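You operate a simulated robot arm through the tools that you are given. There is no shell and no other tool. Be economical: measure what you need, move in short steps, check, and stop when the job is done.

You are at the controls of a simulated robot arm. One attempt, no reset.

JOB
Fetch the blue foam cover and set it on the top of the short desk. Put the drive marked "WED" from the top of the long desk on the top of the winder bench and the drive labelled "FRI" in the grey tote. Take the white connector on the top of the long desk and put it away on the top of the plug bench. Put the teal memory card on top of the grey spool. Take the purple memory card and put it on top of the blue spool. Stack the box that says "-2" from the top of the long desk on top of the box marked "-5". Open the blue cover. Any order will do. Set down upright: blue foam cover, white connector.

Only the result counts: the job must be done as asked and must still hold three seconds after the hand-in. Knocking over, shifting, dropping, spilling or breaking anything else fails it. Lids that push on must go on centred and level and be pressed home; caps that screw on are set level and turned clockwise until they are tight.

ROBOT AND FRAMES
A 7-joint arm with a two-finger gripper on a trunk, on a base that drives. Base frame: it is fixed to the floor where the robot stands at the start and does not move with it; the origin is under the middle of the robot, x ahead of it, y to its left, z up; the surface under the hand at the start is at about z = 0.73. Lengths are in m, angles in degrees, forces in N, time in s.
With the tool pointing down near the work surface it reaches from about 0.28 to 0.72 m from the robot's upright axis, wherever it stands. Its first joint turns from -166.0 to 166.0 degrees. Places, roughly: blue cover [-2.4, -1.9, 0.8]; blue foam cover (8x8x10 cm) [0.5, 0, 0.8]; blue spool (6x6x4 cm) [-3.4, -3, 0.7]; drive [0.25, -0.25, 0.75]; green effect box, orange effect box, yellow effect [0, -1, 0.75]; grey spool (6x6x4 cm) [-0.3, -1.2, 0.7]; grey tote [0.75, -0.25, 0.75]; purple memory card (4x1x5 cm) [-2.6, -1.7, 0.8]; teal memory card (4x1x5 cm) [-2.6, -1.7, 0.8]; top of the plug bench [-3, -4.6, 0.8]; top of the short desk [-0.4, -1.9, 0.7]; top of the winder bench [3.1, -2.7, 0.8]; white connector (3x3x6 cm) [0.1, -0.5, 0.8]. Payload 2.94 kg.
Tool frame: the origin (TCP) lies between the finger pads and is the grasp point; the fingertips stand 0.03 m ahead of it; z points along the fingers, y is the line along which they close. Largest opening 0.138 m; the body of the gripper starts 0.109 m behind the TCP.
Orientation is told as [roll, pitch, yaw] about the base's x, y, z axes, in that order, counted from this pose: with the fingers straight down and closing along the base's y, the tool's x points along the base's -x, its y along +y and its z along -z.

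CONTROLS
- The arm moves only by the tool servo_tool. Its argument "increments" is a list of rows, each an object (a shift or turn left out is 0, a gripper value left out holds the last) with "gripper": the opening, from 0 (shut) to 1 (fully open); "dp": the shift along the tool's x, y, z in mm, a list of three; "rot": the turn, a rotation vector about the tool's x, y, z in degrees, a list of three. In form: [{"gripper": gripper, "dp": [x, y, z], "rot": [ax, ay, az]}, ...]. A call has 1 to 20 rows; each row is the pose to reach, as a shift and turn from the pose commanded when the call began, along the tool's axes at that moment. Each row takes 0.2 s and may step no farther than 0.05 m and 8.6 degrees from the row before; otherwise, or with a gripper value out of range, the whole call is refused. A pose out of reach is approached as far as the arm can. The call stops where the force on the tool passes 40 N (or 10 N more than at its start, if that is more) or the arm is blocked; 0.2 s more then pass. The fingers move at their own pace and stop on an object; they squeeze with about 22 N. The grip force told is the motor's: it shows also when the fingers shut on nothing. Time passes only in rows, and 0.2 s behind the last, so rows that repeat a pose let the fingers close. It gives the time, the measured TCP pose, the force on the tool (base axes), the opening and the grip force at its end, in the units of the frame above (readings bear some noise), with the torque about the TCP (base axes, N m) and any sound that the robot's microphone picked up.
- Cameras (640 x 400 px; columns grow to the right, rows downward): "scene" is now at [-0.037, 0.0693, 1.5365]; the picture's right is [-0.84, -0.54, 0.00], its down [-0.41, 0.64, -0.65] and it looks along [0.35, -0.55, -0.76] (base axes); focal length 248 px, centre (320, 200). "wrist" rides on the gripper at [0.071, 0.019, -0.146] in the tool frame; the picture's right is [-0.26, 0.97, 0.00], its down [-0.85, -0.23, -0.48] and it looks along [-0.46, -0.12, 0.88] (tool axes); focal length 280 px, centre (320, 200). There is no depth. A picture from a camera that has moved, and an enlarged one, comes with that camera's place and axes in the base frame and with its lens.
- camera(camera): a new picture of that camera. The clock stands still meanwhile.
- lift_body(by): slides the trunk up (or, below 0, down) by that many m; the arm and the scene camera ride with it, the base frame stays. It gives what a move gives, with no picture.
- drive_base(legs): drives the robot by 1 to 6 legs, each [ahead, left, turn to the left] in m, m and degrees, along the robot's own axes; the way and the turn of a leg run together, so that a leg with both is an arc; at most 1.5 m and 180 degrees a leg. The arm and the cameras ride along, it lands a little off, and it stops where it bumps. It gives what a move gives.
- pan_tilt(pan, tilt): turns the head with the scene camera to pan (to the left, within 86 degrees either way) and tilt (down, from -29 to 69), counted from straight ahead of the robot. It gives what a move gives.
- close_up(camera, box): a new picture of the part [left, top, right, bottom] of that camera's present view, enlarged. The clock stands still meanwhile.
- close_job(): hands the job in; it is judged then, once.

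Go step by step. Nothing tells you exact positions but the pictures and the camera data: compare them with the known pose of the tool, close in by small moves and look again before you grip or let go. The budget is 217 turns and 198 pictures, counting those below and the enlarged ones. Unless the task says otherwise, let go and move clear before handing in.

The tools are called after "Call:" as name(argument=value, ...) on one line, values as JSON. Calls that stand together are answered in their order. servo_tool: Moves the arm, as the interface text tells. Its arguments: {"type":"object","properties":{"increments":{"type":"array"}},"required":["increments"]} The other tools are called the same way: lift_body (by) slides the trunk up or down; drive_base (legs) drives the base; pan_tilt (pan, tilt) turns the head that bears the scene camera; camera (camera) takes a picture; close_up (camera, box) takes an enlarged picture of a part of a camera's view; close_job () hands the job in.

At the start:

```text
clock: 0.0
tcp_pos: [0.0809, -0.3447, 1.1538]
tool_rot: [0.0, 0.1, 0.1]
ft_force: [-0.3, -0.1, 1.4]
moment: [-0.01, -0.02, 0.01]
width: 0.1383
gripper_force: 0.1
trunk travel left (down, up): [-0.4, 0.054]
robot x, y, heading: [-0.0022, -0.0003, -0.0]
head pan, tilt: [-57.2, 49.2]
```

scene: 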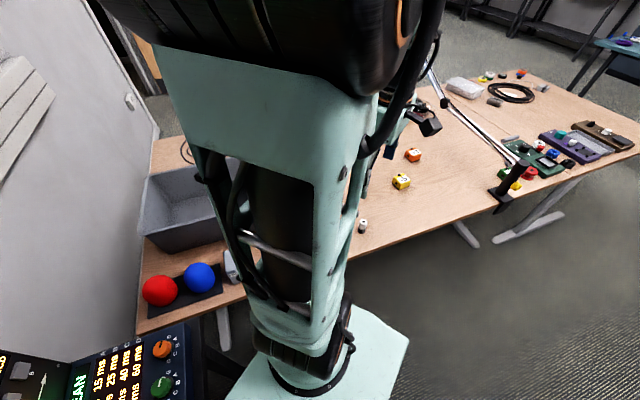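
wrist: 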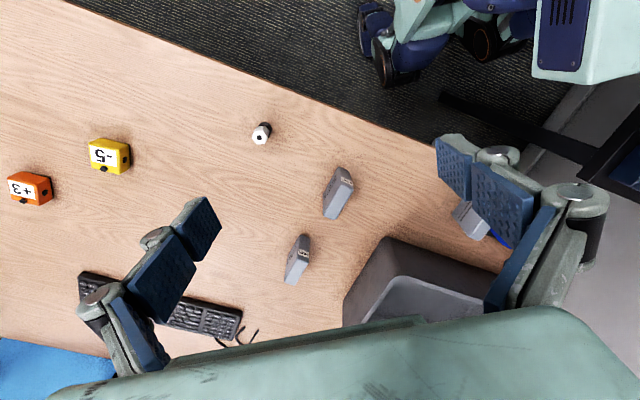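

I see a long desk with boxes, drives, a tote and effect boxes to the robot's front-right. I'll look around by panning the head.

Call:
pan_tilt(pan=0, tilt=45)

Call:
camera(camera="scene")

Call:
pan_tilt(pan=-85, tilt=30)

Call:
camera(camera="scene")

Call:
pan_tilt(pan=-40, tilt=15)

Call:
camera(camera="scene")

```text
clock: 1.3
tcp_pos: [0.0797, -0.3442, 1.1527]
tool_rot: [0.1, 0.0, 0.1]
ft_force: [-0.3, 0.3, 0.1]
moment: [0.02, 0.0, -0.03]
width: 0.1382
gripper_force: 0.1
trunk travel left (down, up): [-0.4, 0.054]
robot x, y, heading: [0.0014, 0.0028, -0.1]
head pan, tilt: [0.0, 45.0]
```

```text
195 pictures are left
camera scene: at [-0.0017, 0.1063, 1.5442], right [-0.34, -0.94, 0.0], down [-0.65, 0.24, -0.72], along [0.68, -0.25, -0.69], focal length 248 px, centre (320, 200)
```

scene: 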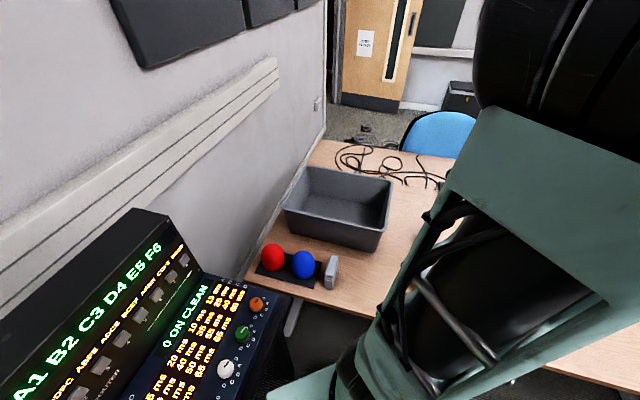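

```text
clock: 2.9
tcp_pos: [0.0809, -0.3455, 1.1544]
tool_rot: [0.0, 0.0, -0.1]
ft_force: [-0.8, -0.5, -0.6]
moment: [-0.01, 0.02, 0.0]
width: 0.1382
gripper_force: 0.0
trunk travel left (down, up): [-0.4, 0.054]
robot x, y, heading: [0.0022, -0.0024, 0.0]
head pan, tilt: [-85.0, 30.0]
```

```text
194 pictures are left
camera scene: at [-0.0711, 0.0445, 1.5649], right [-1.0, -0.09, 0.0], down [-0.04, 0.5, -0.87], along [0.08, -0.86, -0.5], focal length 248 px, centre (320, 200)
```

scene: 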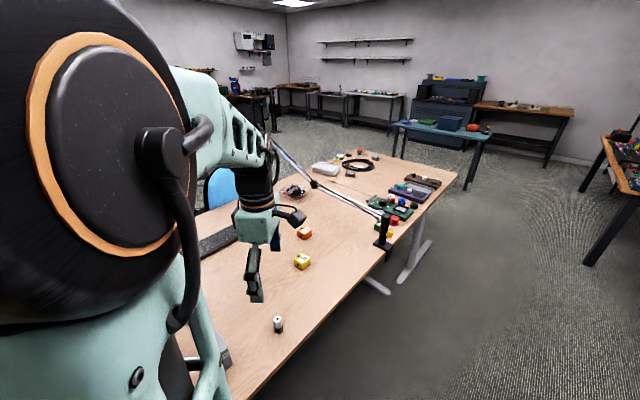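

```text
clock: 4.0
tcp_pos: [0.0786, -0.3442, 1.1532]
tool_rot: [0.1, 0.0, 0.0]
ft_force: [-1.0, 0.6, 0.6]
moment: [0.03, 0.02, 0.0]
width: 0.1381
gripper_force: 0.1
trunk travel left (down, up): [-0.4, 0.054]
robot x, y, heading: [0.0012, -0.001, 0.1]
head pan, tilt: [-40.0, 15.0]
```

```text
193 pictures are left
camera scene: at [-0.0076, 0.0745, 1.5891], right [-0.64, -0.77, 0.0], down [-0.2, 0.17, -0.97], along [0.74, -0.62, -0.26], focal length 248 px, centre (320, 200)
```

scene: 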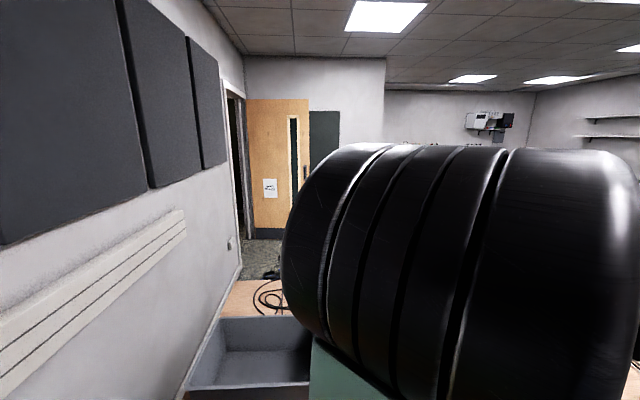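

The three grey blocks are probably drives, and the red and blue balls on the stand are foam covers. I'll zoom in for labels.

Call:
close_up(camera="wrist", box=[230, 110, 390, 310])

Call:
close_up(camera="wrist", box=[0, 110, 160, 230])

Call:
pan_tilt(pan=86, tilt=30)

Call:
camera(camera="scene")

Call:
pan_tilt(pan=0, tilt=60)

Call:
camera(camera="scene")

```text
2.00 times, centred on (310, 210) of wrist
camera zoom: at [0.0088, -0.3259, 1.2974], right [0.26, 0.97, 0.0], down [0.85, -0.23, 0.48], along [0.46, -0.12, -0.88], focal length 561 px, centre (340, 180)
```

zoom: 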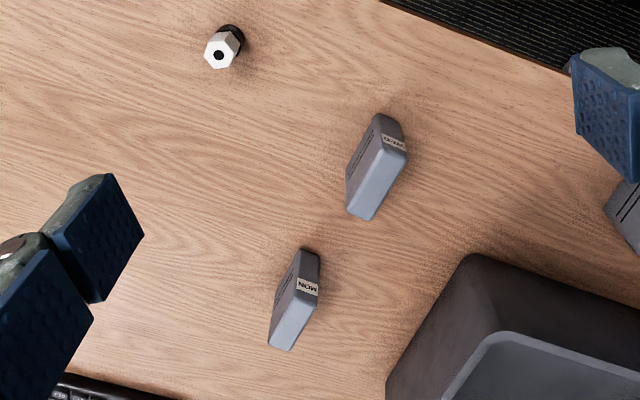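

```text
3.33 times, centred on (80, 170) of wrist
camera zoom: at [0.0088, -0.3259, 1.2974], right [0.26, 0.97, 0.0], down [0.85, -0.23, 0.48], along [0.46, -0.12, -0.88], focal length 935 px, centre (1120, 300)
```

zoom: 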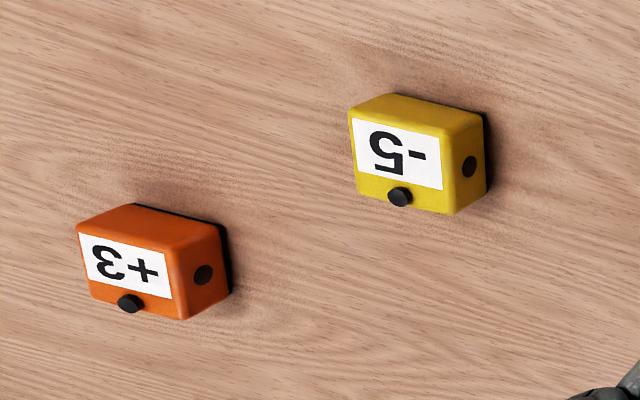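

```text
clock: 6.0
tcp_pos: [0.0807, -0.3455, 1.1535]
tool_rot: [0.0, 0.0, 0.0]
ft_force: [0.0, 0.6, -0.5]
moment: [0.01, -0.02, 0.04]
width: 0.1383
gripper_force: 0.1
trunk travel left (down, up): [-0.4, 0.054]
robot x, y, heading: [-0.0016, 0.0007, -0.2]
head pan, tilt: [85.9, 30.0]
```

```text
190 pictures are left
camera scene: at [-0.0726, 0.2248, 1.5649], right [1.0, -0.07, 0.0], down [-0.04, -0.5, -0.87], along [0.06, 0.86, -0.5], focal length 248 px, centre (320, 200)
```

scene: 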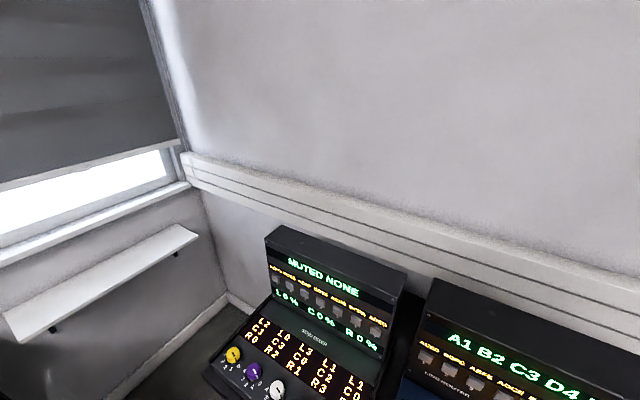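

```text
clock: 7.7
tcp_pos: [0.0798, -0.3442, 1.1535]
tool_rot: [0.0, 0.0, 0.1]
ft_force: [0.1, 0.7, 0.3]
moment: [-0.01, 0.02, -0.01]
width: 0.138
gripper_force: 0.1
trunk travel left (down, up): [-0.4, 0.054]
robot x, y, heading: [0.0036, -0.0021, 0.0]
head pan, tilt: [0.0, 60.0]
```

```text
189 pictures are left
camera scene: at [-0.0124, 0.1347, 1.5229], right [0.0, -1.0, 0.0], down [-0.87, 0.0, -0.5], along [0.5, 0.0, -0.87], focal length 248 px, centre (320, 200)
```

scene: 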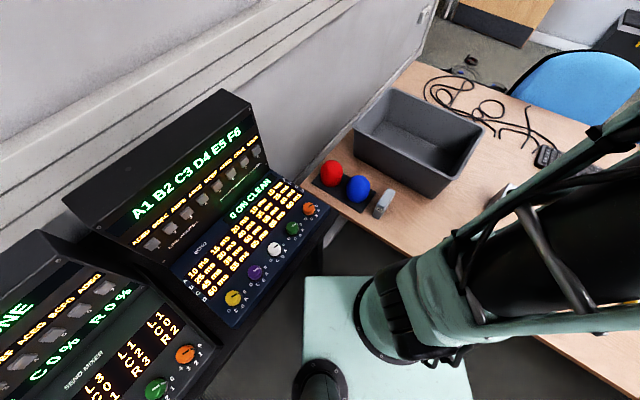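

MON is one drive. I'll zoom on the other two labels and on the foam covers.

Call:
close_up(camera="wrist", box=[310, 160, 366, 225])

Call:
close_up(camera="scene", box=[300, 140, 420, 230])

Call:
close_up(camera="wrist", box=[430, 170, 530, 270])

```text
6.15 times, centred on (338, 192) of wrist
camera zoom: at [0.0088, -0.3259, 1.2974], right [0.26, 0.97, 0.0], down [0.85, -0.23, 0.48], along [0.46, -0.12, -0.88], focal length 1726 px, centre (209, 246)
```

zoom: 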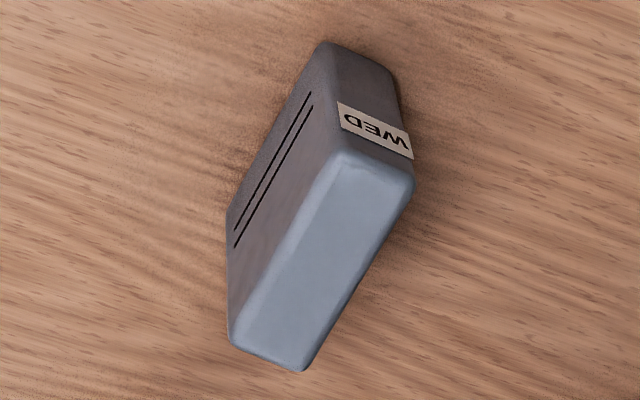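

```text
4.44 times, centred on (360, 185) of scene
camera zoom: at [-0.0124, 0.1347, 1.5229], right [0.0, -1.0, 0.0], down [-0.87, 0.0, -0.5], along [0.5, 0.0, -0.87], focal length 1103 px, centre (142, 267)
```

zoom: 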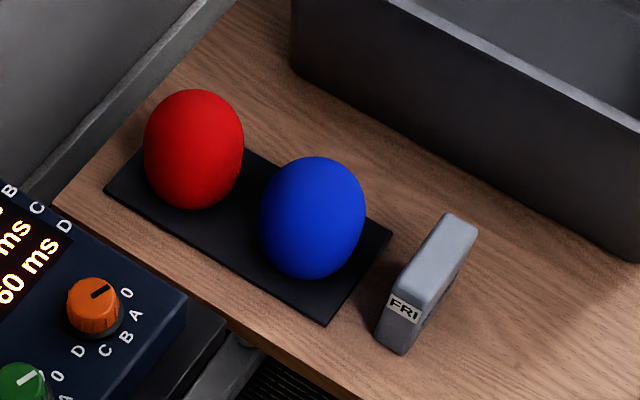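

```text
4.00 times, centred on (480, 220) of wrist
camera zoom: at [0.0088, -0.3259, 1.2974], right [0.26, 0.97, 0.0], down [0.85, -0.23, 0.48], along [0.46, -0.12, -0.88], focal length 1122 px, centre (-320, 120)
```

zoom: 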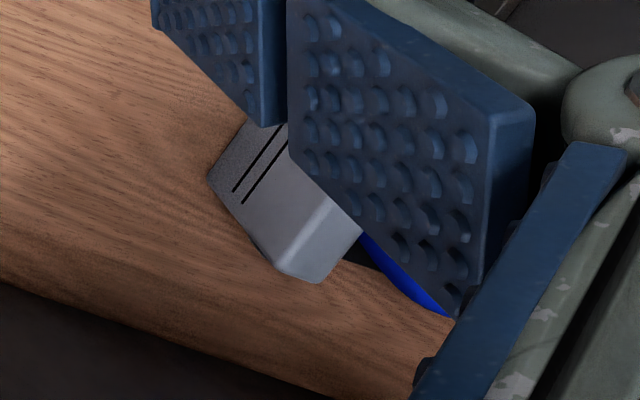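

FRI is the one beside the blue foam cover, at about (0.42,-0.09), and WED is the nearest single one, at about (0.29,-0.36). I'll go over FRI first with the fingers turned to suit and take a wrist picture.

Call:
servo_tool(increments=[{"dp": [-34, 25.5, 10], "rot": [0, 0, 4]}, {"dp": [-68, 51, 20], "rot": [0, 0, 8]}, {"dp": [-102, 76.5, 30], "rot": [0, 0, 12]}, {"dp": [-136, 102, 40], "rot": [0, 0, 16]}, {"dp": [-170, 127.5, 50], "rot": [0, 0, 20]}, {"dp": [-204, 153, 60], "rot": [0, 0, 24]}, {"dp": [-238, 178.5, 70], "rot": [0, 0, 28]}, {"dp": [-272, 204, 80], "rot": [0, 0, 32]}, {"dp": [-306, 229.5, 90], "rot": [0, 0, 36]}, {"dp": [-340, 255, 100], "rot": [0, 0, 40]}, {"dp": [-340, 255, 100], "rot": [0, 0, 40]}])

Call:
camera(camera="wrist")

Call:
camera(camera="scene")

```text
clock: 10.1
tcp_pos: [0.4211, -0.0907, 1.0525]
tool_rot: [0.1, -0.1, -40.2]
ft_force: [-0.8, 0.5, -1.2]
moment: [-0.01, 0.01, 0.0]
width: 0.1381
gripper_force: 0.1
trunk travel left (down, up): [-0.4, 0.054]
robot x, y, heading: [0.0018, 0.0012, 0.3]
head pan, tilt: [0.0, 60.0]
```

```text
185 pictures are left
camera wrist: at [0.3783, -0.0298, 1.1962], right [0.82, 0.57, 0.0], down [0.5, -0.72, 0.48], along [0.27, -0.39, -0.88], focal length 280 px, centre (320, 200)
```

wrist: 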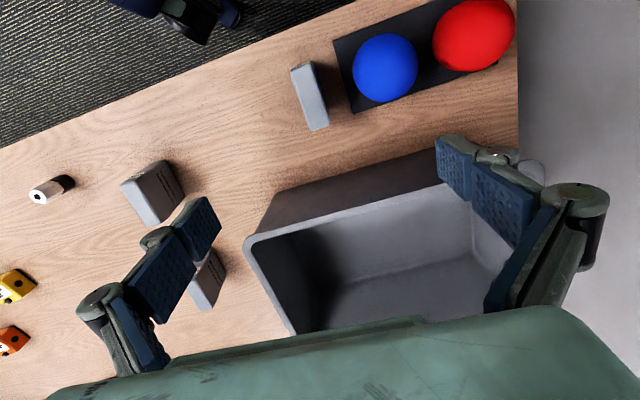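

```text
184 pictures are left
camera scene: at [-0.0125, 0.1346, 1.5228], right [0.0, -1.0, 0.0], down [-0.87, 0.0, -0.5], along [0.5, 0.0, -0.87], focal length 248 px, centre (320, 200)
```

scene: 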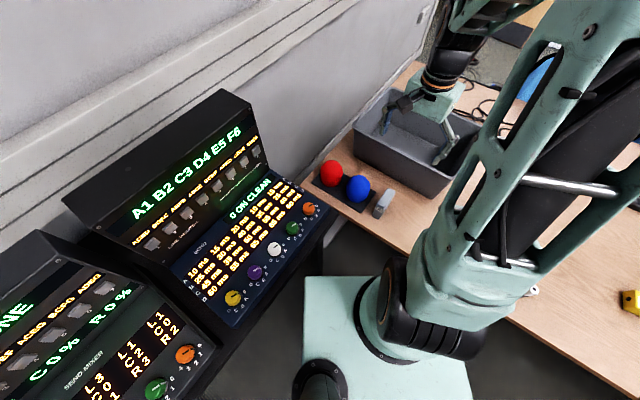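

FRI's top centre works out at (0.403,-0.090), and it lies along the tool x axis. I'll go lower with a half-open gripper and look again.

Call:
servo_tool(increments=[{"gripper": 0.55, "dp": [5, -4, 40]}, {"dp": [10, -8, 80]}, {"dp": [14, -11.6, 120]}, {"dp": [14, -11.6, 160]}, {"dp": [14, -11.6, 180]}, {"dp": [14, -11.6, 180]}])

Call:
camera(camera="wrist")

```text
clock: 11.4
tcp_pos: [0.404, -0.0893, 0.8732]
tool_rot: [0.0, 0.0, -40.0]
ft_force: [0.2, 0.1, -0.7]
moment: [0.05, 0.01, -0.01]
width: 0.0761
gripper_force: 0.1
trunk travel left (down, up): [-0.4, 0.054]
robot x, y, heading: [-0.0017, -0.0008, -0.2]
head pan, tilt: [0.0, 60.0]
```

```text
183 pictures are left
camera wrist: at [0.3619, -0.0292, 1.0171], right [0.82, 0.57, 0.0], down [0.5, -0.72, 0.48], along [0.27, -0.39, -0.88], focal length 280 px, centre (320, 200)
```

wrist: 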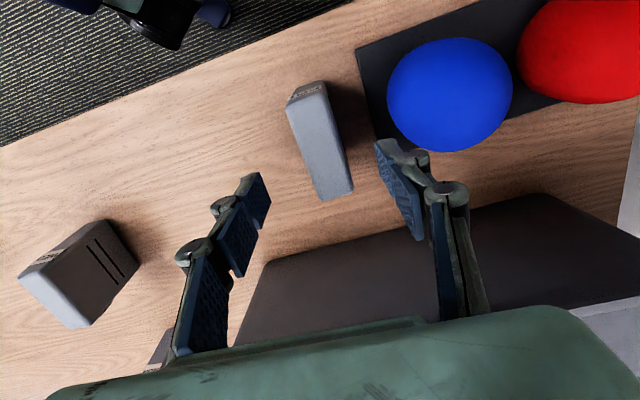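

FRI's top is at z≈0.795, centred on about (0.400,-0.084). I'll lower, grip and lift.

Call:
servo_tool(increments=[{"dp": [6, 1, 40]}, {"dp": [6, 1, 75]}, {"dp": [6, 1, 98]}, {"dp": [6, 1, 98]}, {"gripper": 0, "dp": [6, 1, 98]}, {"dp": [6, 1, 98]}, {"dp": [6, 1, 98]}, {"dp": [6, 1, 98]}])

Call:
camera(camera="wrist")

```text
clock: 13.2
tcp_pos: [0.3958, -0.0834, 0.7766]
tool_rot: [0.0, -0.1, -40.0]
ft_force: [0.8, 0.9, -0.5]
moment: [-0.04, -0.08, 0.06]
width: 0.0295
gripper_force: 21.5
trunk travel left (down, up): [-0.4, 0.054]
robot x, y, heading: [-0.0022, 0.002, 0.4]
head pan, tilt: [0.0, 60.0]
```

```text
182 pictures are left
camera wrist: at [0.3535, -0.0234, 0.9207], right [0.82, 0.57, 0.0], down [0.5, -0.72, 0.48], along [0.27, -0.39, -0.88], focal length 280 px, centre (320, 200)
```

wrist: 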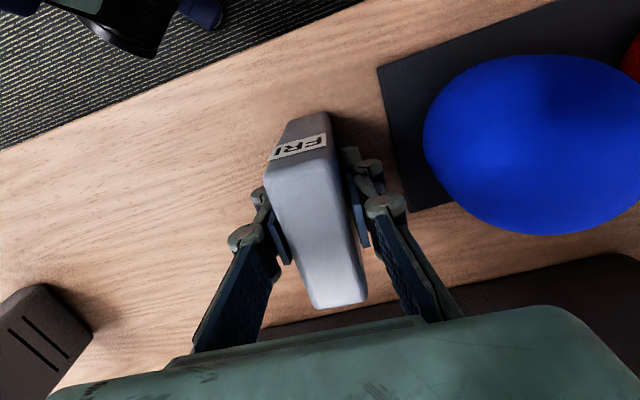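

FRI is gripped. I'll lift it and carry it over the tote, whose centre is at about (0.65,-0.22).

Call:
servo_tool(increments=[{"dp": [0, 0, -45]}, {"dp": [0, 0, -90]}, {"dp": [0, 0, -135]}, {"dp": [0, 0, -180]}, {"dp": [0, 0, -225]}, {"dp": [-44, 8, -225]}, {"dp": [-88, 16, -225]}, {"dp": [-132, 24, -225]}, {"dp": [-176, 32, -225]}, {"dp": [-220, 40, -225]}, {"dp": [-264, 49, -225]}, {"dp": [-264, 49, -225]}])

Call:
camera(camera="wrist")

Call:
camera(camera="scene")

```text
clock: 15.8
tcp_pos: [0.6283, -0.2178, 0.9987]
tool_rot: [-0.1, 0.1, -40.0]
ft_force: [0.6, 0.2, -2.7]
moment: [0.01, 0.01, -0.01]
width: 0.0296
gripper_force: 21.9
trunk travel left (down, up): [-0.4, 0.054]
robot x, y, heading: [0.0015, 0.0011, 0.1]
head pan, tilt: [0.0, 60.0]
```

```text
181 pictures are left
camera wrist: at [0.5874, -0.1582, 1.1436], right [0.82, 0.57, 0.0], down [0.5, -0.72, 0.47], along [0.27, -0.39, -0.88], focal length 280 px, centre (320, 200)
```

wrist: 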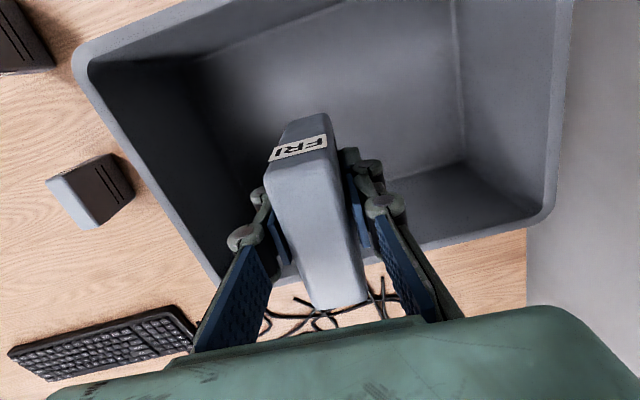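

```text
180 pictures are left
camera scene: at [-0.0123, 0.1346, 1.5229], right [0.0, -1.0, 0.0], down [-0.87, 0.0, -0.5], along [0.5, 0.0, -0.87], focal length 248 px, centre (320, 200)
```

scene: 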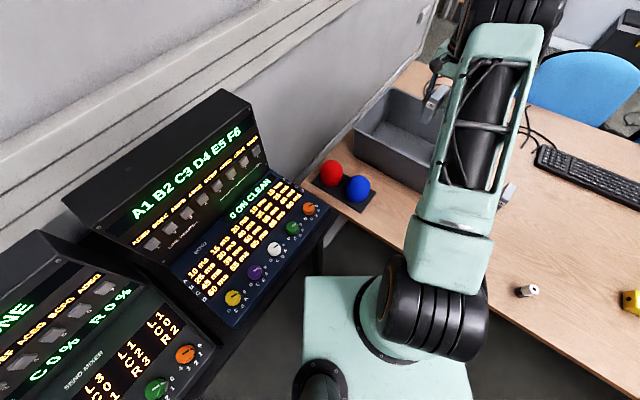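

The tote is well bounded. I'll centre a little more, then lower in until contact.

Call:
servo_tool(increments=[{"dp": [-20, 0, 40]}, {"dp": [-20, 0, 80]}, {"dp": [-20, 0, 120]}, {"dp": [-20, 0, 160]}, {"dp": [-20, 0, 190]}, {"dp": [-20, 0, 200]}, {"dp": [-20, 0, 205]}, {"dp": [-20, 0, 210]}, {"dp": [-20, 0, 215]}, {"dp": [-20, 0, 220]}])

Call:
camera(camera="wrist")

```text
clock: 18.1
tcp_pos: [0.6467, -0.2317, 0.7826]
tool_rot: [0.1, -0.1, -40.1]
ft_force: [-0.9, 1.0, 7.5]
moment: [0.16, 0.38, 0.05]
width: 0.0295
gripper_force: 22.3
trunk travel left (down, up): [-0.4, 0.054]
robot x, y, heading: [0.0013, 0.0017, -0.1]
head pan, tilt: [0.0, 60.0]
```

```text
179 pictures are left
camera wrist: at [0.6042, -0.1713, 0.9263], right [0.82, 0.57, 0.0], down [0.5, -0.72, 0.48], along [0.27, -0.39, -0.88], focal length 280 px, centre (320, 200)
```

wrist: 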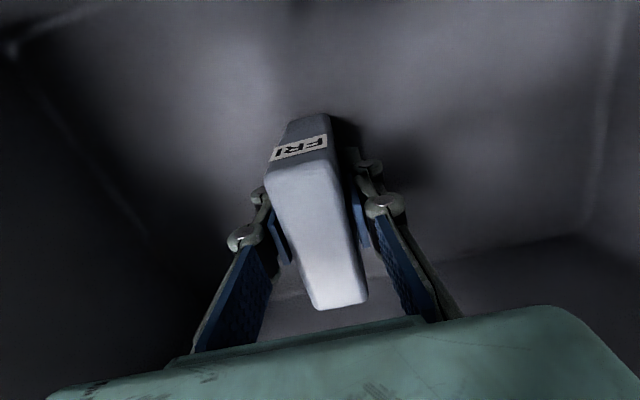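

It's resting on the tote floor. Release and lift out.

Call:
servo_tool(increments=[{"gripper": 0.4, "dp": [0, 0, 0]}, {"dp": [0, 0, 0]}, {"dp": [0, 0, -30]}, {"dp": [0, 0, -80]}, {"dp": [0, 0, -130]}, {"dp": [0, 0, -180]}, {"dp": [0, 0, -230]}, {"dp": [0, 0, -270]}, {"dp": [0, 0, -270]}])

Call:
camera(camera="wrist")

```text
clock: 20.1
tcp_pos: [0.646, -0.2277, 1.0517]
tool_rot: [0.0, -0.1, -39.9]
ft_force: [-0.7, 0.6, 0.2]
moment: [-0.01, 0.01, -0.01]
width: 0.0553
gripper_force: 0.1
trunk travel left (down, up): [-0.4, 0.054]
robot x, y, heading: [0.0015, -0.0025, 0.2]
head pan, tilt: [0.0, 60.0]
```

```text
178 pictures are left
camera wrist: at [0.6043, -0.1683, 1.1958], right [0.82, 0.57, 0.0], down [0.5, -0.72, 0.48], along [0.27, -0.39, -0.88], focal length 280 px, centre (320, 200)
```

wrist: 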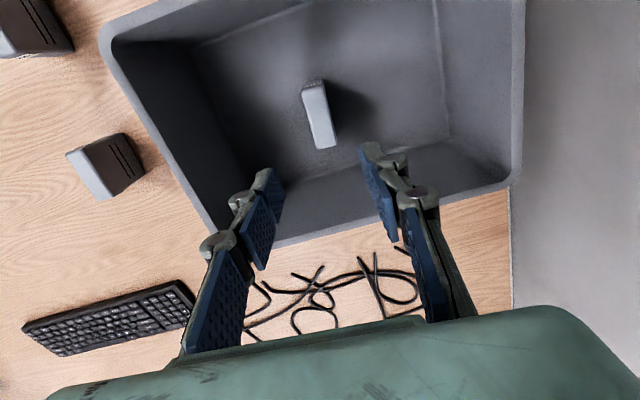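

FRI is in the tote. Now I'll look toward the far end of the desk for the "-2" box.

Call:
pan_tilt(pan=-75, tilt=40)

Call:
camera(camera="scene")

Call:
close_up(camera="scene", box=[380, 40, 620, 190])

```text
clock: 21.5
tcp_pos: [0.6472, -0.227, 1.0523]
tool_rot: [-0.1, 0.0, -40.1]
ft_force: [-0.8, 0.0, 0.7]
moment: [-0.05, 0.02, 0.0]
width: 0.0553
gripper_force: 0.1
trunk travel left (down, up): [-0.4, 0.054]
robot x, y, heading: [0.0019, -0.0019, -0.2]
head pan, tilt: [-75.0, 40.0]
```

```text
177 pictures are left
camera scene: at [-0.057, 0.0525, 1.5496], right [-0.97, -0.26, 0.0], down [-0.17, 0.62, -0.77], along [0.2, -0.74, -0.64], focal length 248 px, centre (320, 200)
```

scene: 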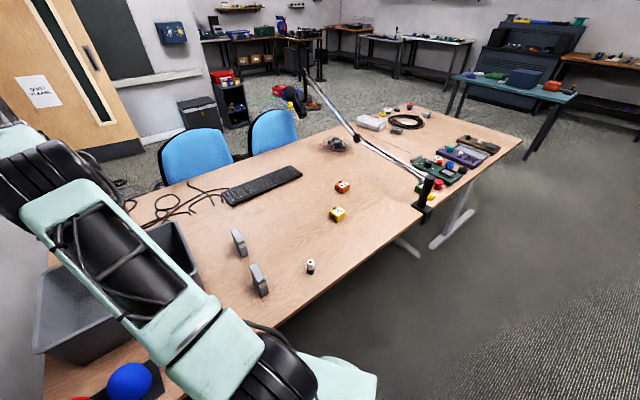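

```text
2.67 times, centred on (500, 115) of scene
camera zoom: at [-0.057, 0.0525, 1.5496], right [-0.97, -0.26, 0.0], down [-0.17, 0.62, -0.77], along [0.2, -0.74, -0.64], focal length 662 px, centre (-160, 427)
```

zoom: 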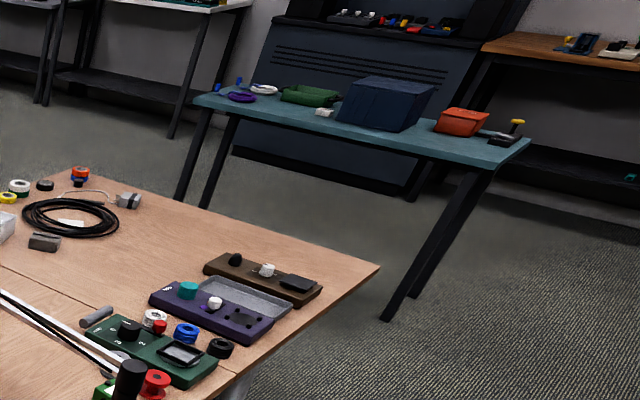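

I'll zoom on the clamp area, where a green and a yellow item hide.

Call:
close_up(camera="scene", box=[350, 90, 510, 220])

Call:
close_up(camera="scene", box=[400, 170, 450, 215])

```text
3.08 times, centred on (430, 155) of scene
camera zoom: at [-0.057, 0.0525, 1.5496], right [-0.97, -0.26, 0.0], down [-0.17, 0.62, -0.77], along [0.2, -0.74, -0.64], focal length 764 px, centre (-18, 338)
```

zoom: 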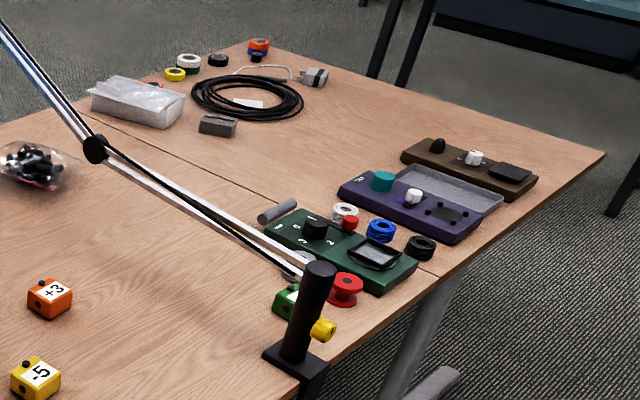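

```text
8.89 times, centred on (425, 192) of scene
camera zoom: at [-0.057, 0.0525, 1.5496], right [-0.97, -0.26, 0.0], down [-0.17, 0.62, -0.77], along [0.2, -0.74, -0.64], focal length 2206 px, centre (-613, 267)
```

zoom: 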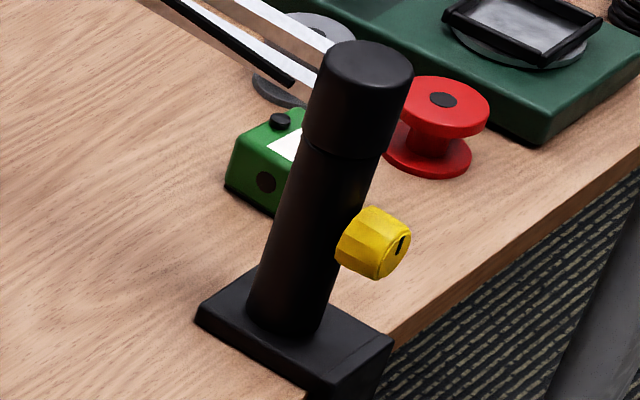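

The green box sits behind the lamp clamp, so I'll deal with it from another standpoint. Next is the blue foam cover at (0.462,0.002). I'll go over it with the fingers closing across the desk, clear of the red one.

Call:
servo_tool(increments=[{"dp": [24, 5, 4], "rot": [0, 0, -7.8], "gripper": 0.9}, {"dp": [48, 10, 8], "rot": [0, 0, -15.6]}, {"dp": [72, 15, 12], "rot": [0, 0, -23.4]}, {"dp": [96, 19, 16], "rot": [0, 0, -31.2]}, {"dp": [120, 24, 20], "rot": [0, 0, -39]}, {"dp": [144, 29, 24], "rot": [0, 0, -46.8]}, {"dp": [168, 34, 28], "rot": [0, 0, -54.6]}, {"dp": [192, 39, 32], "rot": [0, 0, -62.4]}, {"dp": [216, 43, 36], "rot": [0, 0, -70.2]}, {"dp": [240, 48, 40], "rot": [0, 0, -78]}, {"dp": [265, 53, 45], "rot": [0, 0, -86]}, {"dp": [289, 58, 50], "rot": [0, 0, -94]}, {"dp": [289, 58, 50], "rot": [0, 0, -94]}])

Call:
camera(camera="wrist")

```text
clock: 24.3
tcp_pos: [0.4623, 0.0018, 1.0025]
tool_rot: [0.0, 0.0, 54.1]
ft_force: [0.1, -0.3, 0.0]
moment: [-0.01, -0.02, -0.02]
width: 0.124
gripper_force: 0.0
trunk travel left (down, up): [-0.4, 0.054]
robot x, y, heading: [0.0007, -0.001, 0.2]
head pan, tilt: [-75.0, 40.0]
```

```text
173 pictures are left
camera wrist: at [0.4051, -0.0452, 1.1446], right [-0.63, 0.78, 0.0], down [0.68, 0.55, 0.48], along [0.37, 0.3, -0.88], focal length 280 px, centre (320, 200)
```

wrist: 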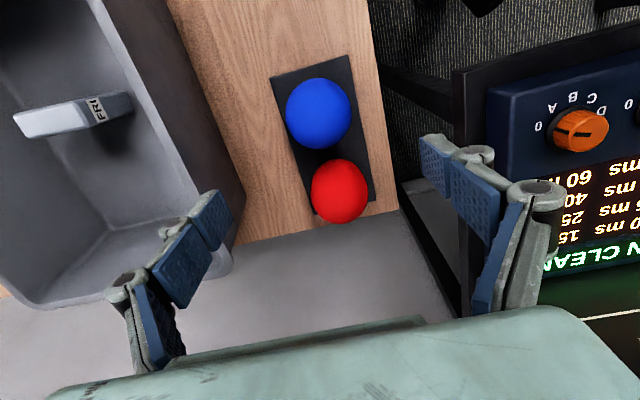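

It's centred. I'll lower, grip the foam and lift it.

Call:
servo_tool(increments=[{"dp": [2, 0, 45]}, {"dp": [2, 0, 90]}, {"dp": [2, 0, 135]}, {"dp": [2, 0, 180]}, {"dp": [2, 0, 215]}, {"dp": [2, 0, 215]}, {"gripper": 0, "dp": [2, 0, 215]}, {"dp": [2, 0, 215]}, {"dp": [2, 0, 215]}, {"dp": [2, 0, 215]}])

Call:
camera(camera="wrist")

```text
clock: 26.5
tcp_pos: [0.4632, -0.0014, 0.7863]
tool_rot: [0.0, 0.0, 54.1]
ft_force: [0.0, -0.5, 0.1]
moment: [-0.03, -0.01, 0.0]
width: 0.0706
gripper_force: 22.1
trunk travel left (down, up): [-0.4, 0.054]
robot x, y, heading: [0.0003, 0.0036, 0.2]
head pan, tilt: [-75.0, 40.0]
```

```text
172 pictures are left
camera wrist: at [0.4049, -0.0477, 0.9302], right [-0.63, 0.78, 0.0], down [0.69, 0.55, 0.48], along [0.37, 0.3, -0.88], focal length 280 px, centre (320, 200)
```

wrist: 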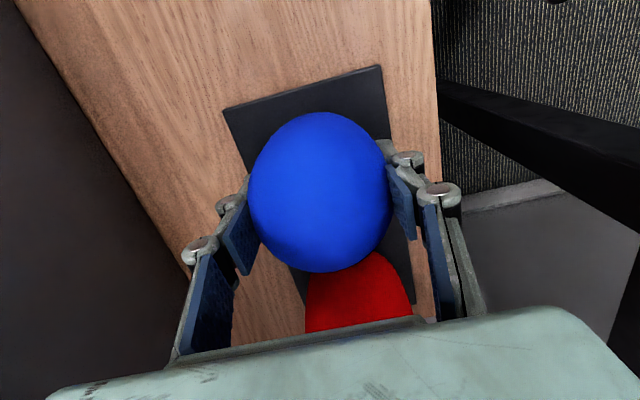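

It's gripped at 71 mm. I'll lift straight up.

Call:
servo_tool(increments=[{"dp": [0, 0, -20]}, {"dp": [0, 0, -50]}, {"dp": [0, 0, -90]}, {"dp": [0, 0, -135]}, {"dp": [0, 0, -180]}, {"dp": [0, 0, -225]}, {"dp": [0, 0, -270]}, {"dp": [0, 0, -270]}])

Call:
camera(camera="wrist")

Call:
pan_tilt(pan=0, tilt=60)

Call:
camera(camera="scene")

```text
clock: 28.3
tcp_pos: [0.461, -0.0009, 1.0558]
tool_rot: [-0.1, 0.0, 54.1]
ft_force: [1.2, 0.7, -0.5]
moment: [0.0, -0.02, 0.02]
width: 0.0706
gripper_force: 21.9
trunk travel left (down, up): [-0.4, 0.054]
robot x, y, heading: [-0.0015, 0.0003, 0.1]
head pan, tilt: [-75.0, 40.0]
```

```text
171 pictures are left
camera wrist: at [0.4044, -0.0466, 1.2007], right [-0.63, 0.78, 0.0], down [0.69, 0.55, 0.48], along [0.37, 0.3, -0.88], focal length 280 px, centre (320, 200)
```

wrist: 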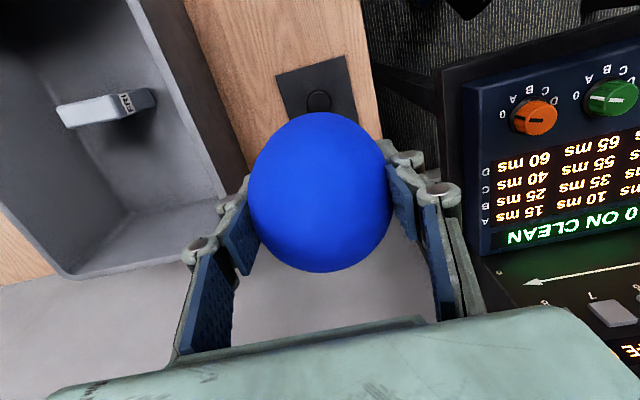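

```text
clock: 29.8
tcp_pos: [0.4615, -0.0004, 1.0569]
tool_rot: [0.0, 0.0, 54.0]
ft_force: [-0.5, 0.0, -0.3]
moment: [-0.01, 0.01, 0.02]
width: 0.0707
gripper_force: 21.5
trunk travel left (down, up): [-0.4, 0.054]
robot x, y, heading: [-0.0016, -0.0004, 0.2]
head pan, tilt: [0.0, 60.0]
```

```text
170 pictures are left
camera scene: at [-0.0124, 0.1345, 1.5229], right [0.0, -1.0, 0.0], down [-0.87, 0.0, -0.5], along [0.5, 0.0, -0.87], focal length 248 px, centre (320, 200)
```

scene: 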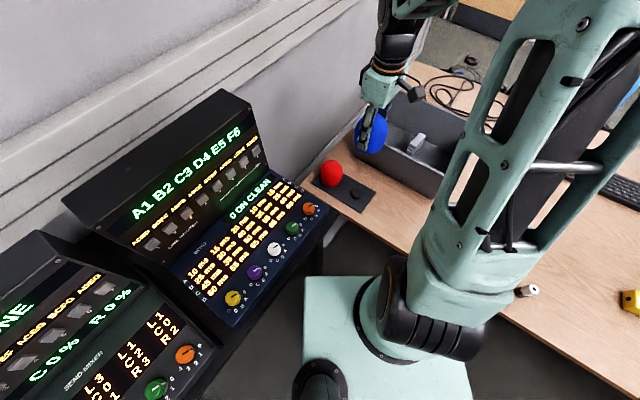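

The foam is off its stand. I'll back off along the desk's front edge and turn to face along it, with the arm leading outside the desk.

Call:
drive_base(legs=[[-0.256, -0.186, 0], [0, 0, -63], [0, 0, -63]])

Call:
pan_tilt(pan=35, tilt=35)

Call:
camera(camera="scene")

```text
clock: 37.6
tcp_pos: [-0.5309, -0.5531, 1.0559]
tool_rot: [-0.1, 0.0, -73.3]
ft_force: [-0.4, -0.3, -1.4]
moment: [-0.01, -0.01, -0.01]
width: 0.0704
gripper_force: 22.2
trunk travel left (down, up): [-0.4, 0.054]
robot x, y, heading: [-0.2518, -0.1852, -127.2]
head pan, tilt: [0.0, 60.0]
```

```text
clock: 38.6
tcp_pos: [-0.5294, -0.5549, 1.0575]
tool_rot: [0.1, 0.0, -73.2]
ft_force: [-0.2, -0.2, -0.2]
moment: [-0.02, 0.0, -0.01]
width: 0.0707
gripper_force: 21.9
trunk travel left (down, up): [-0.4, 0.054]
robot x, y, heading: [-0.2492, -0.1832, -127.1]
head pan, tilt: [35.0, 35.0]
```

```text
169 pictures are left
camera scene: at [-0.0979, -0.2934, 1.5571], right [-1.0, 0.04, 0.0], down [0.02, 0.57, -0.82], along [-0.03, -0.82, -0.57], focal length 248 px, centre (320, 200)
```

scene: 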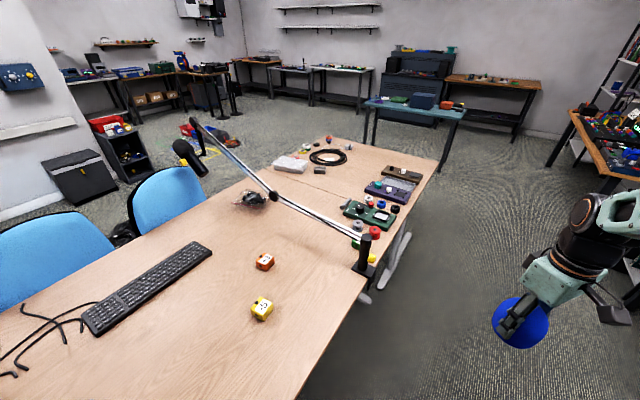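

The path along the front is clear. I'll drive ahead to the short desk.

Call:
drive_base(legs=[[1.3, 0.0, 0]])

Call:
pan_tilt(pan=70, tilt=40)

Call:
camera(camera="scene")

```text
clock: 45.3
tcp_pos: [-1.3335, -1.6126, 1.0568]
tool_rot: [-0.1, -0.1, -73.2]
ft_force: [0.9, 0.2, -0.2]
moment: [-0.01, 0.0, 0.02]
width: 0.0707
gripper_force: 21.7
trunk travel left (down, up): [-0.4, 0.054]
robot x, y, heading: [-1.057, -1.2474, -127.3]
head pan, tilt: [35.0, 35.0]
```

```text
clock: 46.3
tcp_pos: [-1.3325, -1.6122, 1.0562]
tool_rot: [0.0, 0.1, -73.1]
ft_force: [-0.3, -0.8, 0.0]
moment: [-0.03, -0.01, 0.07]
width: 0.0707
gripper_force: 21.8
trunk travel left (down, up): [-0.4, 0.054]
robot x, y, heading: [-1.0504, -1.243, -127.5]
head pan, tilt: [70.0, 40.0]
```

```text
168 pictures are left
camera scene: at [-0.8506, -1.3343, 1.5496], right [-0.84, -0.54, 0.0], down [-0.35, 0.54, -0.77], along [0.41, -0.64, -0.64], focal length 248 px, centre (320, 200)
```

scene: 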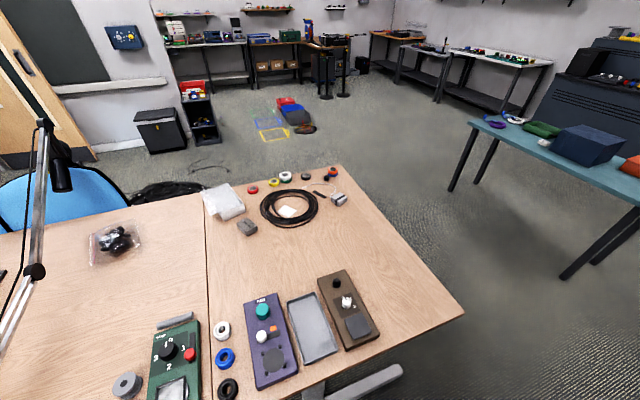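

I'll place the foam in the clear area right of the brown pedal, at about (-0.807,-1.93). I'll drive up and turn to face the desk.

Call:
drive_base(legs=[[0.42, 0.05, 0], [0, 0, 90]])

Call:
pan_tilt(pan=0, tilt=50)

Call:
camera(camera="scene")

Call:
camera(camera="wrist")

```text
clock: 52.6
tcp_pos: [-0.9046, -1.8937, 1.0562]
tool_rot: [0.0, 0.1, 14.9]
ft_force: [-0.9, 0.2, -1.0]
moment: [0.02, 0.01, 0.01]
width: 0.0706
gripper_force: 22.0
trunk travel left (down, up): [-0.4, 0.054]
robot x, y, heading: [-1.2652, -1.6028, -39.2]
head pan, tilt: [70.0, 40.0]
```

```text
clock: 54.0
tcp_pos: [-0.9052, -1.8936, 1.0571]
tool_rot: [0.0, -0.1, 14.8]
ft_force: [-0.8, -1.1, -0.7]
moment: [0.02, 0.01, -0.02]
width: 0.0705
gripper_force: 21.4
trunk travel left (down, up): [-0.4, 0.054]
robot x, y, heading: [-1.2594, -1.5974, -39.2]
head pan, tilt: [0.0, 50.0]
```

```text
167 pictures are left
camera scene: at [-1.1778, -1.4953, 1.5354], right [-0.63, -0.78, 0.0], down [-0.59, 0.48, -0.64], along [0.5, -0.41, -0.77], focal length 248 px, centre (320, 200)
```

scene: 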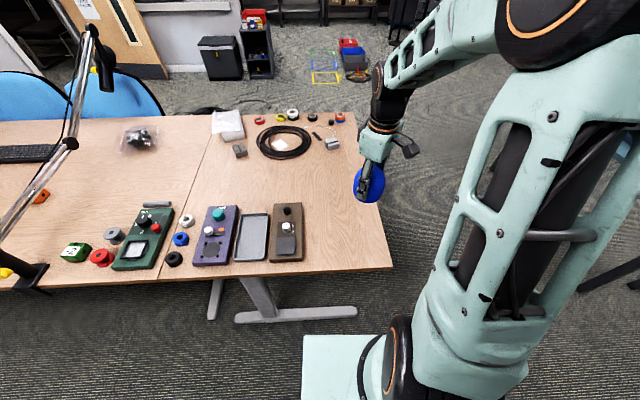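

```text
166 pictures are left
camera wrist: at [-0.9777, -1.8934, 1.2003], right [0.01, 1.0, 0.0], down [0.88, -0.01, 0.48], along [0.48, 0.0, -0.88], focal length 280 px, centre (320, 200)
```

wrist: 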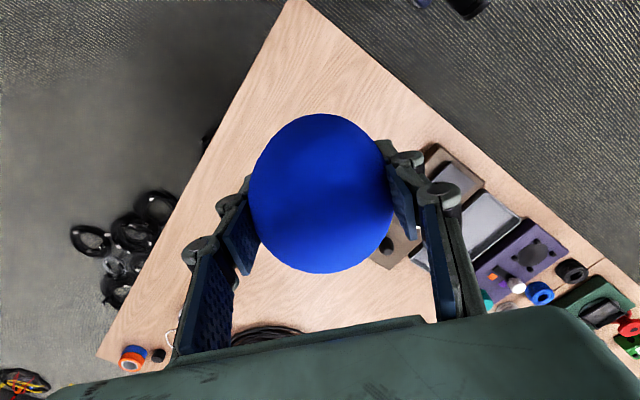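

The corner estimate agrees with the picture. I'll move over the spot and lower close.

Call:
servo_tool(increments=[{"dp": [-31, -22, 0]}, {"dp": [-61, -45, 0]}, {"dp": [-91, -67, 0]}, {"dp": [-91, -67, 45]}, {"dp": [-91, -67, 90]}, {"dp": [-91, -67, 135]}, {"dp": [-91, -67, 180]}, {"dp": [-91, -67, 225]}, {"dp": [-91, -67, 255]}, {"dp": [-91, -67, 255]}])

Call:
camera(camera="scene")

Call:
close_up(camera="scene", box=[290, 150, 410, 270])

```text
clock: 56.2
tcp_pos: [-0.8022, -1.9383, 0.8011]
tool_rot: [0.0, 0.1, 14.8]
ft_force: [0.4, -0.5, -0.1]
moment: [-0.02, -0.01, 0.01]
width: 0.0706
gripper_force: 21.8
trunk travel left (down, up): [-0.4, 0.054]
robot x, y, heading: [-1.2631, -1.6039, -39.1]
head pan, tilt: [0.0, 50.0]
```

```text
165 pictures are left
camera scene: at [-1.1778, -1.4954, 1.5354], right [-0.63, -0.77, 0.0], down [-0.59, 0.48, -0.64], along [0.5, -0.41, -0.77], focal length 248 px, centre (320, 200)
```

scene: 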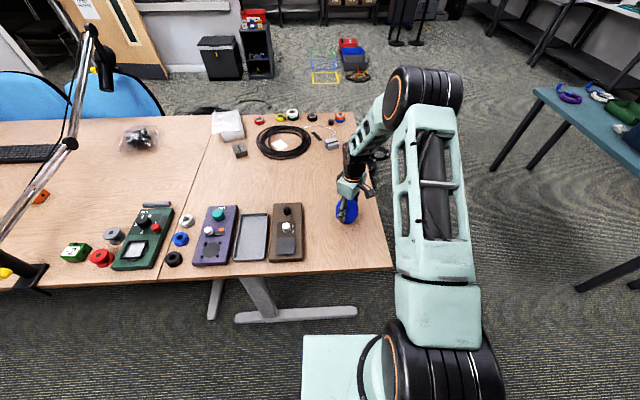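

```text
3.33 times, centred on (350, 210) of scene
camera zoom: at [-1.1778, -1.4954, 1.5354], right [-0.63, -0.77, 0.0], down [-0.59, 0.48, -0.64], along [0.5, -0.41, -0.77], focal length 827 px, centre (220, 167)
```

zoom: 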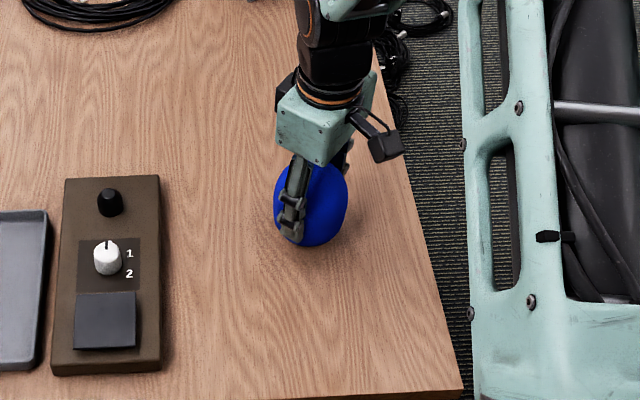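

Now in small steps down to contact.

Call:
servo_tool(increments=[{"dp": [0, 0, 5]}, {"dp": [0, 0, 10]}, {"dp": [0, 0, 14]}, {"dp": [0, 0, 17]}, {"dp": [0, 0, 17]}])

Call:
close_up(camera="scene", box=[310, 180, 390, 240])

```text
clock: 57.4
tcp_pos: [-0.7994, -1.936, 0.7842]
tool_rot: [-0.2, 0.0, 14.8]
ft_force: [0.7, -0.4, 0.1]
moment: [-0.02, 0.0, -0.01]
width: 0.0705
gripper_force: 21.9
trunk travel left (down, up): [-0.4, 0.054]
robot x, y, heading: [-1.2579, -1.6013, -39.3]
head pan, tilt: [0.0, 50.0]
```

```text
6.67 times, centred on (350, 210) of scene
camera zoom: at [-1.1778, -1.4954, 1.5354], right [-0.63, -0.77, 0.0], down [-0.59, 0.48, -0.64], along [0.5, -0.41, -0.77], focal length 1655 px, centre (120, 133)
```

zoom: 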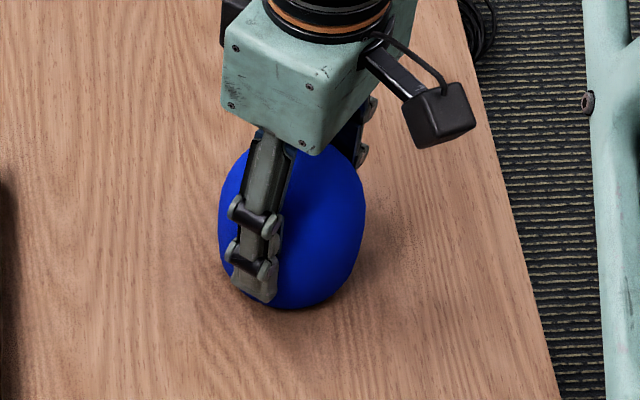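

Call:
servo_tool(increments=[{"dp": [0, 0, 2]}, {"dp": [0, 0, 4]}, {"dp": [0, 0, 4]}])

Call:
servo_tool(increments=[{"dp": [0, 0, 2]}, {"dp": [0, 0, 4]}, {"dp": [0, 0, 4]}])

```text
clock: 58.2
tcp_pos: [-0.7982, -1.9351, 0.7807]
tool_rot: [0.0, -0.1, 14.8]
ft_force: [0.0, 0.5, -1.0]
moment: [-0.02, 0.02, -0.06]
width: 0.0706
gripper_force: 21.8
trunk travel left (down, up): [-0.4, 0.054]
robot x, y, heading: [-1.2661, -1.6045, -38.9]
head pan, tilt: [0.0, 50.0]
```

```text
clock: 59.0
tcp_pos: [-0.7991, -1.9361, 0.7802]
tool_rot: [-0.2, -0.2, 14.8]
ft_force: [-1.7, 3.2, 24.4]
moment: [0.12, 0.12, 0.0]
width: 0.0708
gripper_force: 22.4
trunk travel left (down, up): [-0.4, 0.054]
robot x, y, heading: [-1.2603, -1.6049, -39.4]
head pan, tilt: [0.0, 50.0]
```

Contact. I'll ease up 3 mm, open and go up.

Call:
servo_tool(increments=[{"dp": [0, 0, -3]}, {"dp": [0, 0, -3], "gripper": 0.9}, {"dp": [0, 0, -3]}, {"dp": [0, 0, -3]}, {"dp": [0, 0, -3]}, {"dp": [0, 0, -40]}, {"dp": [0, 0, -85]}, {"dp": [0, 0, -130]}, {"dp": [0, 0, -180]}, {"dp": [0, 0, -230]}, {"dp": [0, 0, -270]}, {"dp": [0, 0, -270]}])

Call:
camera(camera="wrist")

Call:
close_up(camera="scene", box=[0, 130, 200, 310])

```text
clock: 61.6
tcp_pos: [-0.7984, -1.935, 1.0494]
tool_rot: [0.0, 0.0, 14.8]
ft_force: [-0.1, -1.1, 0.3]
moment: [-0.01, -0.01, -0.03]
width: 0.1242
gripper_force: 0.1
trunk travel left (down, up): [-0.4, 0.054]
robot x, y, heading: [-1.2606, -1.6021, -39.0]
head pan, tilt: [0.0, 50.0]
```

```text
162 pictures are left
camera wrist: at [-0.872, -1.9356, 1.1919], right [0.01, 1.0, 0.0], down [0.88, -0.01, 0.48], along [0.48, 0.0, -0.88], focal length 280 px, centre (320, 200)
```

wrist: 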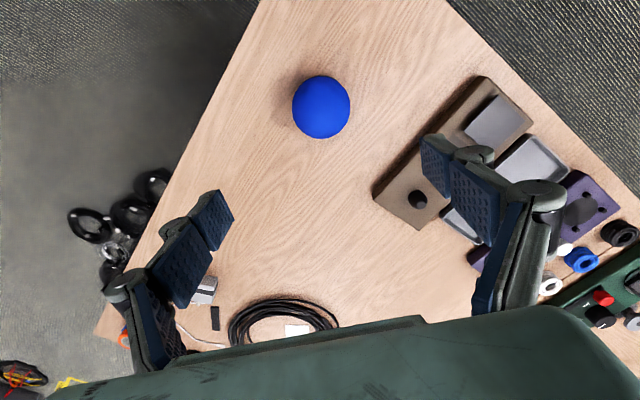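

```text
2.22 times, centred on (100, 220) of scene
camera zoom: at [-1.1778, -1.4954, 1.5354], right [-0.63, -0.77, 0.0], down [-0.59, 0.48, -0.64], along [0.5, -0.41, -0.77], focal length 552 px, centre (809, 156)
```

zoom: 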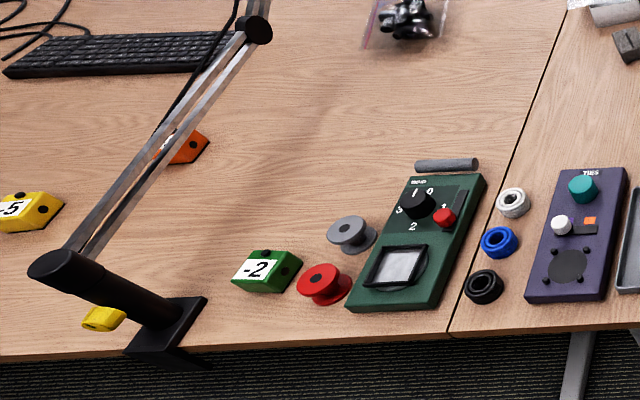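

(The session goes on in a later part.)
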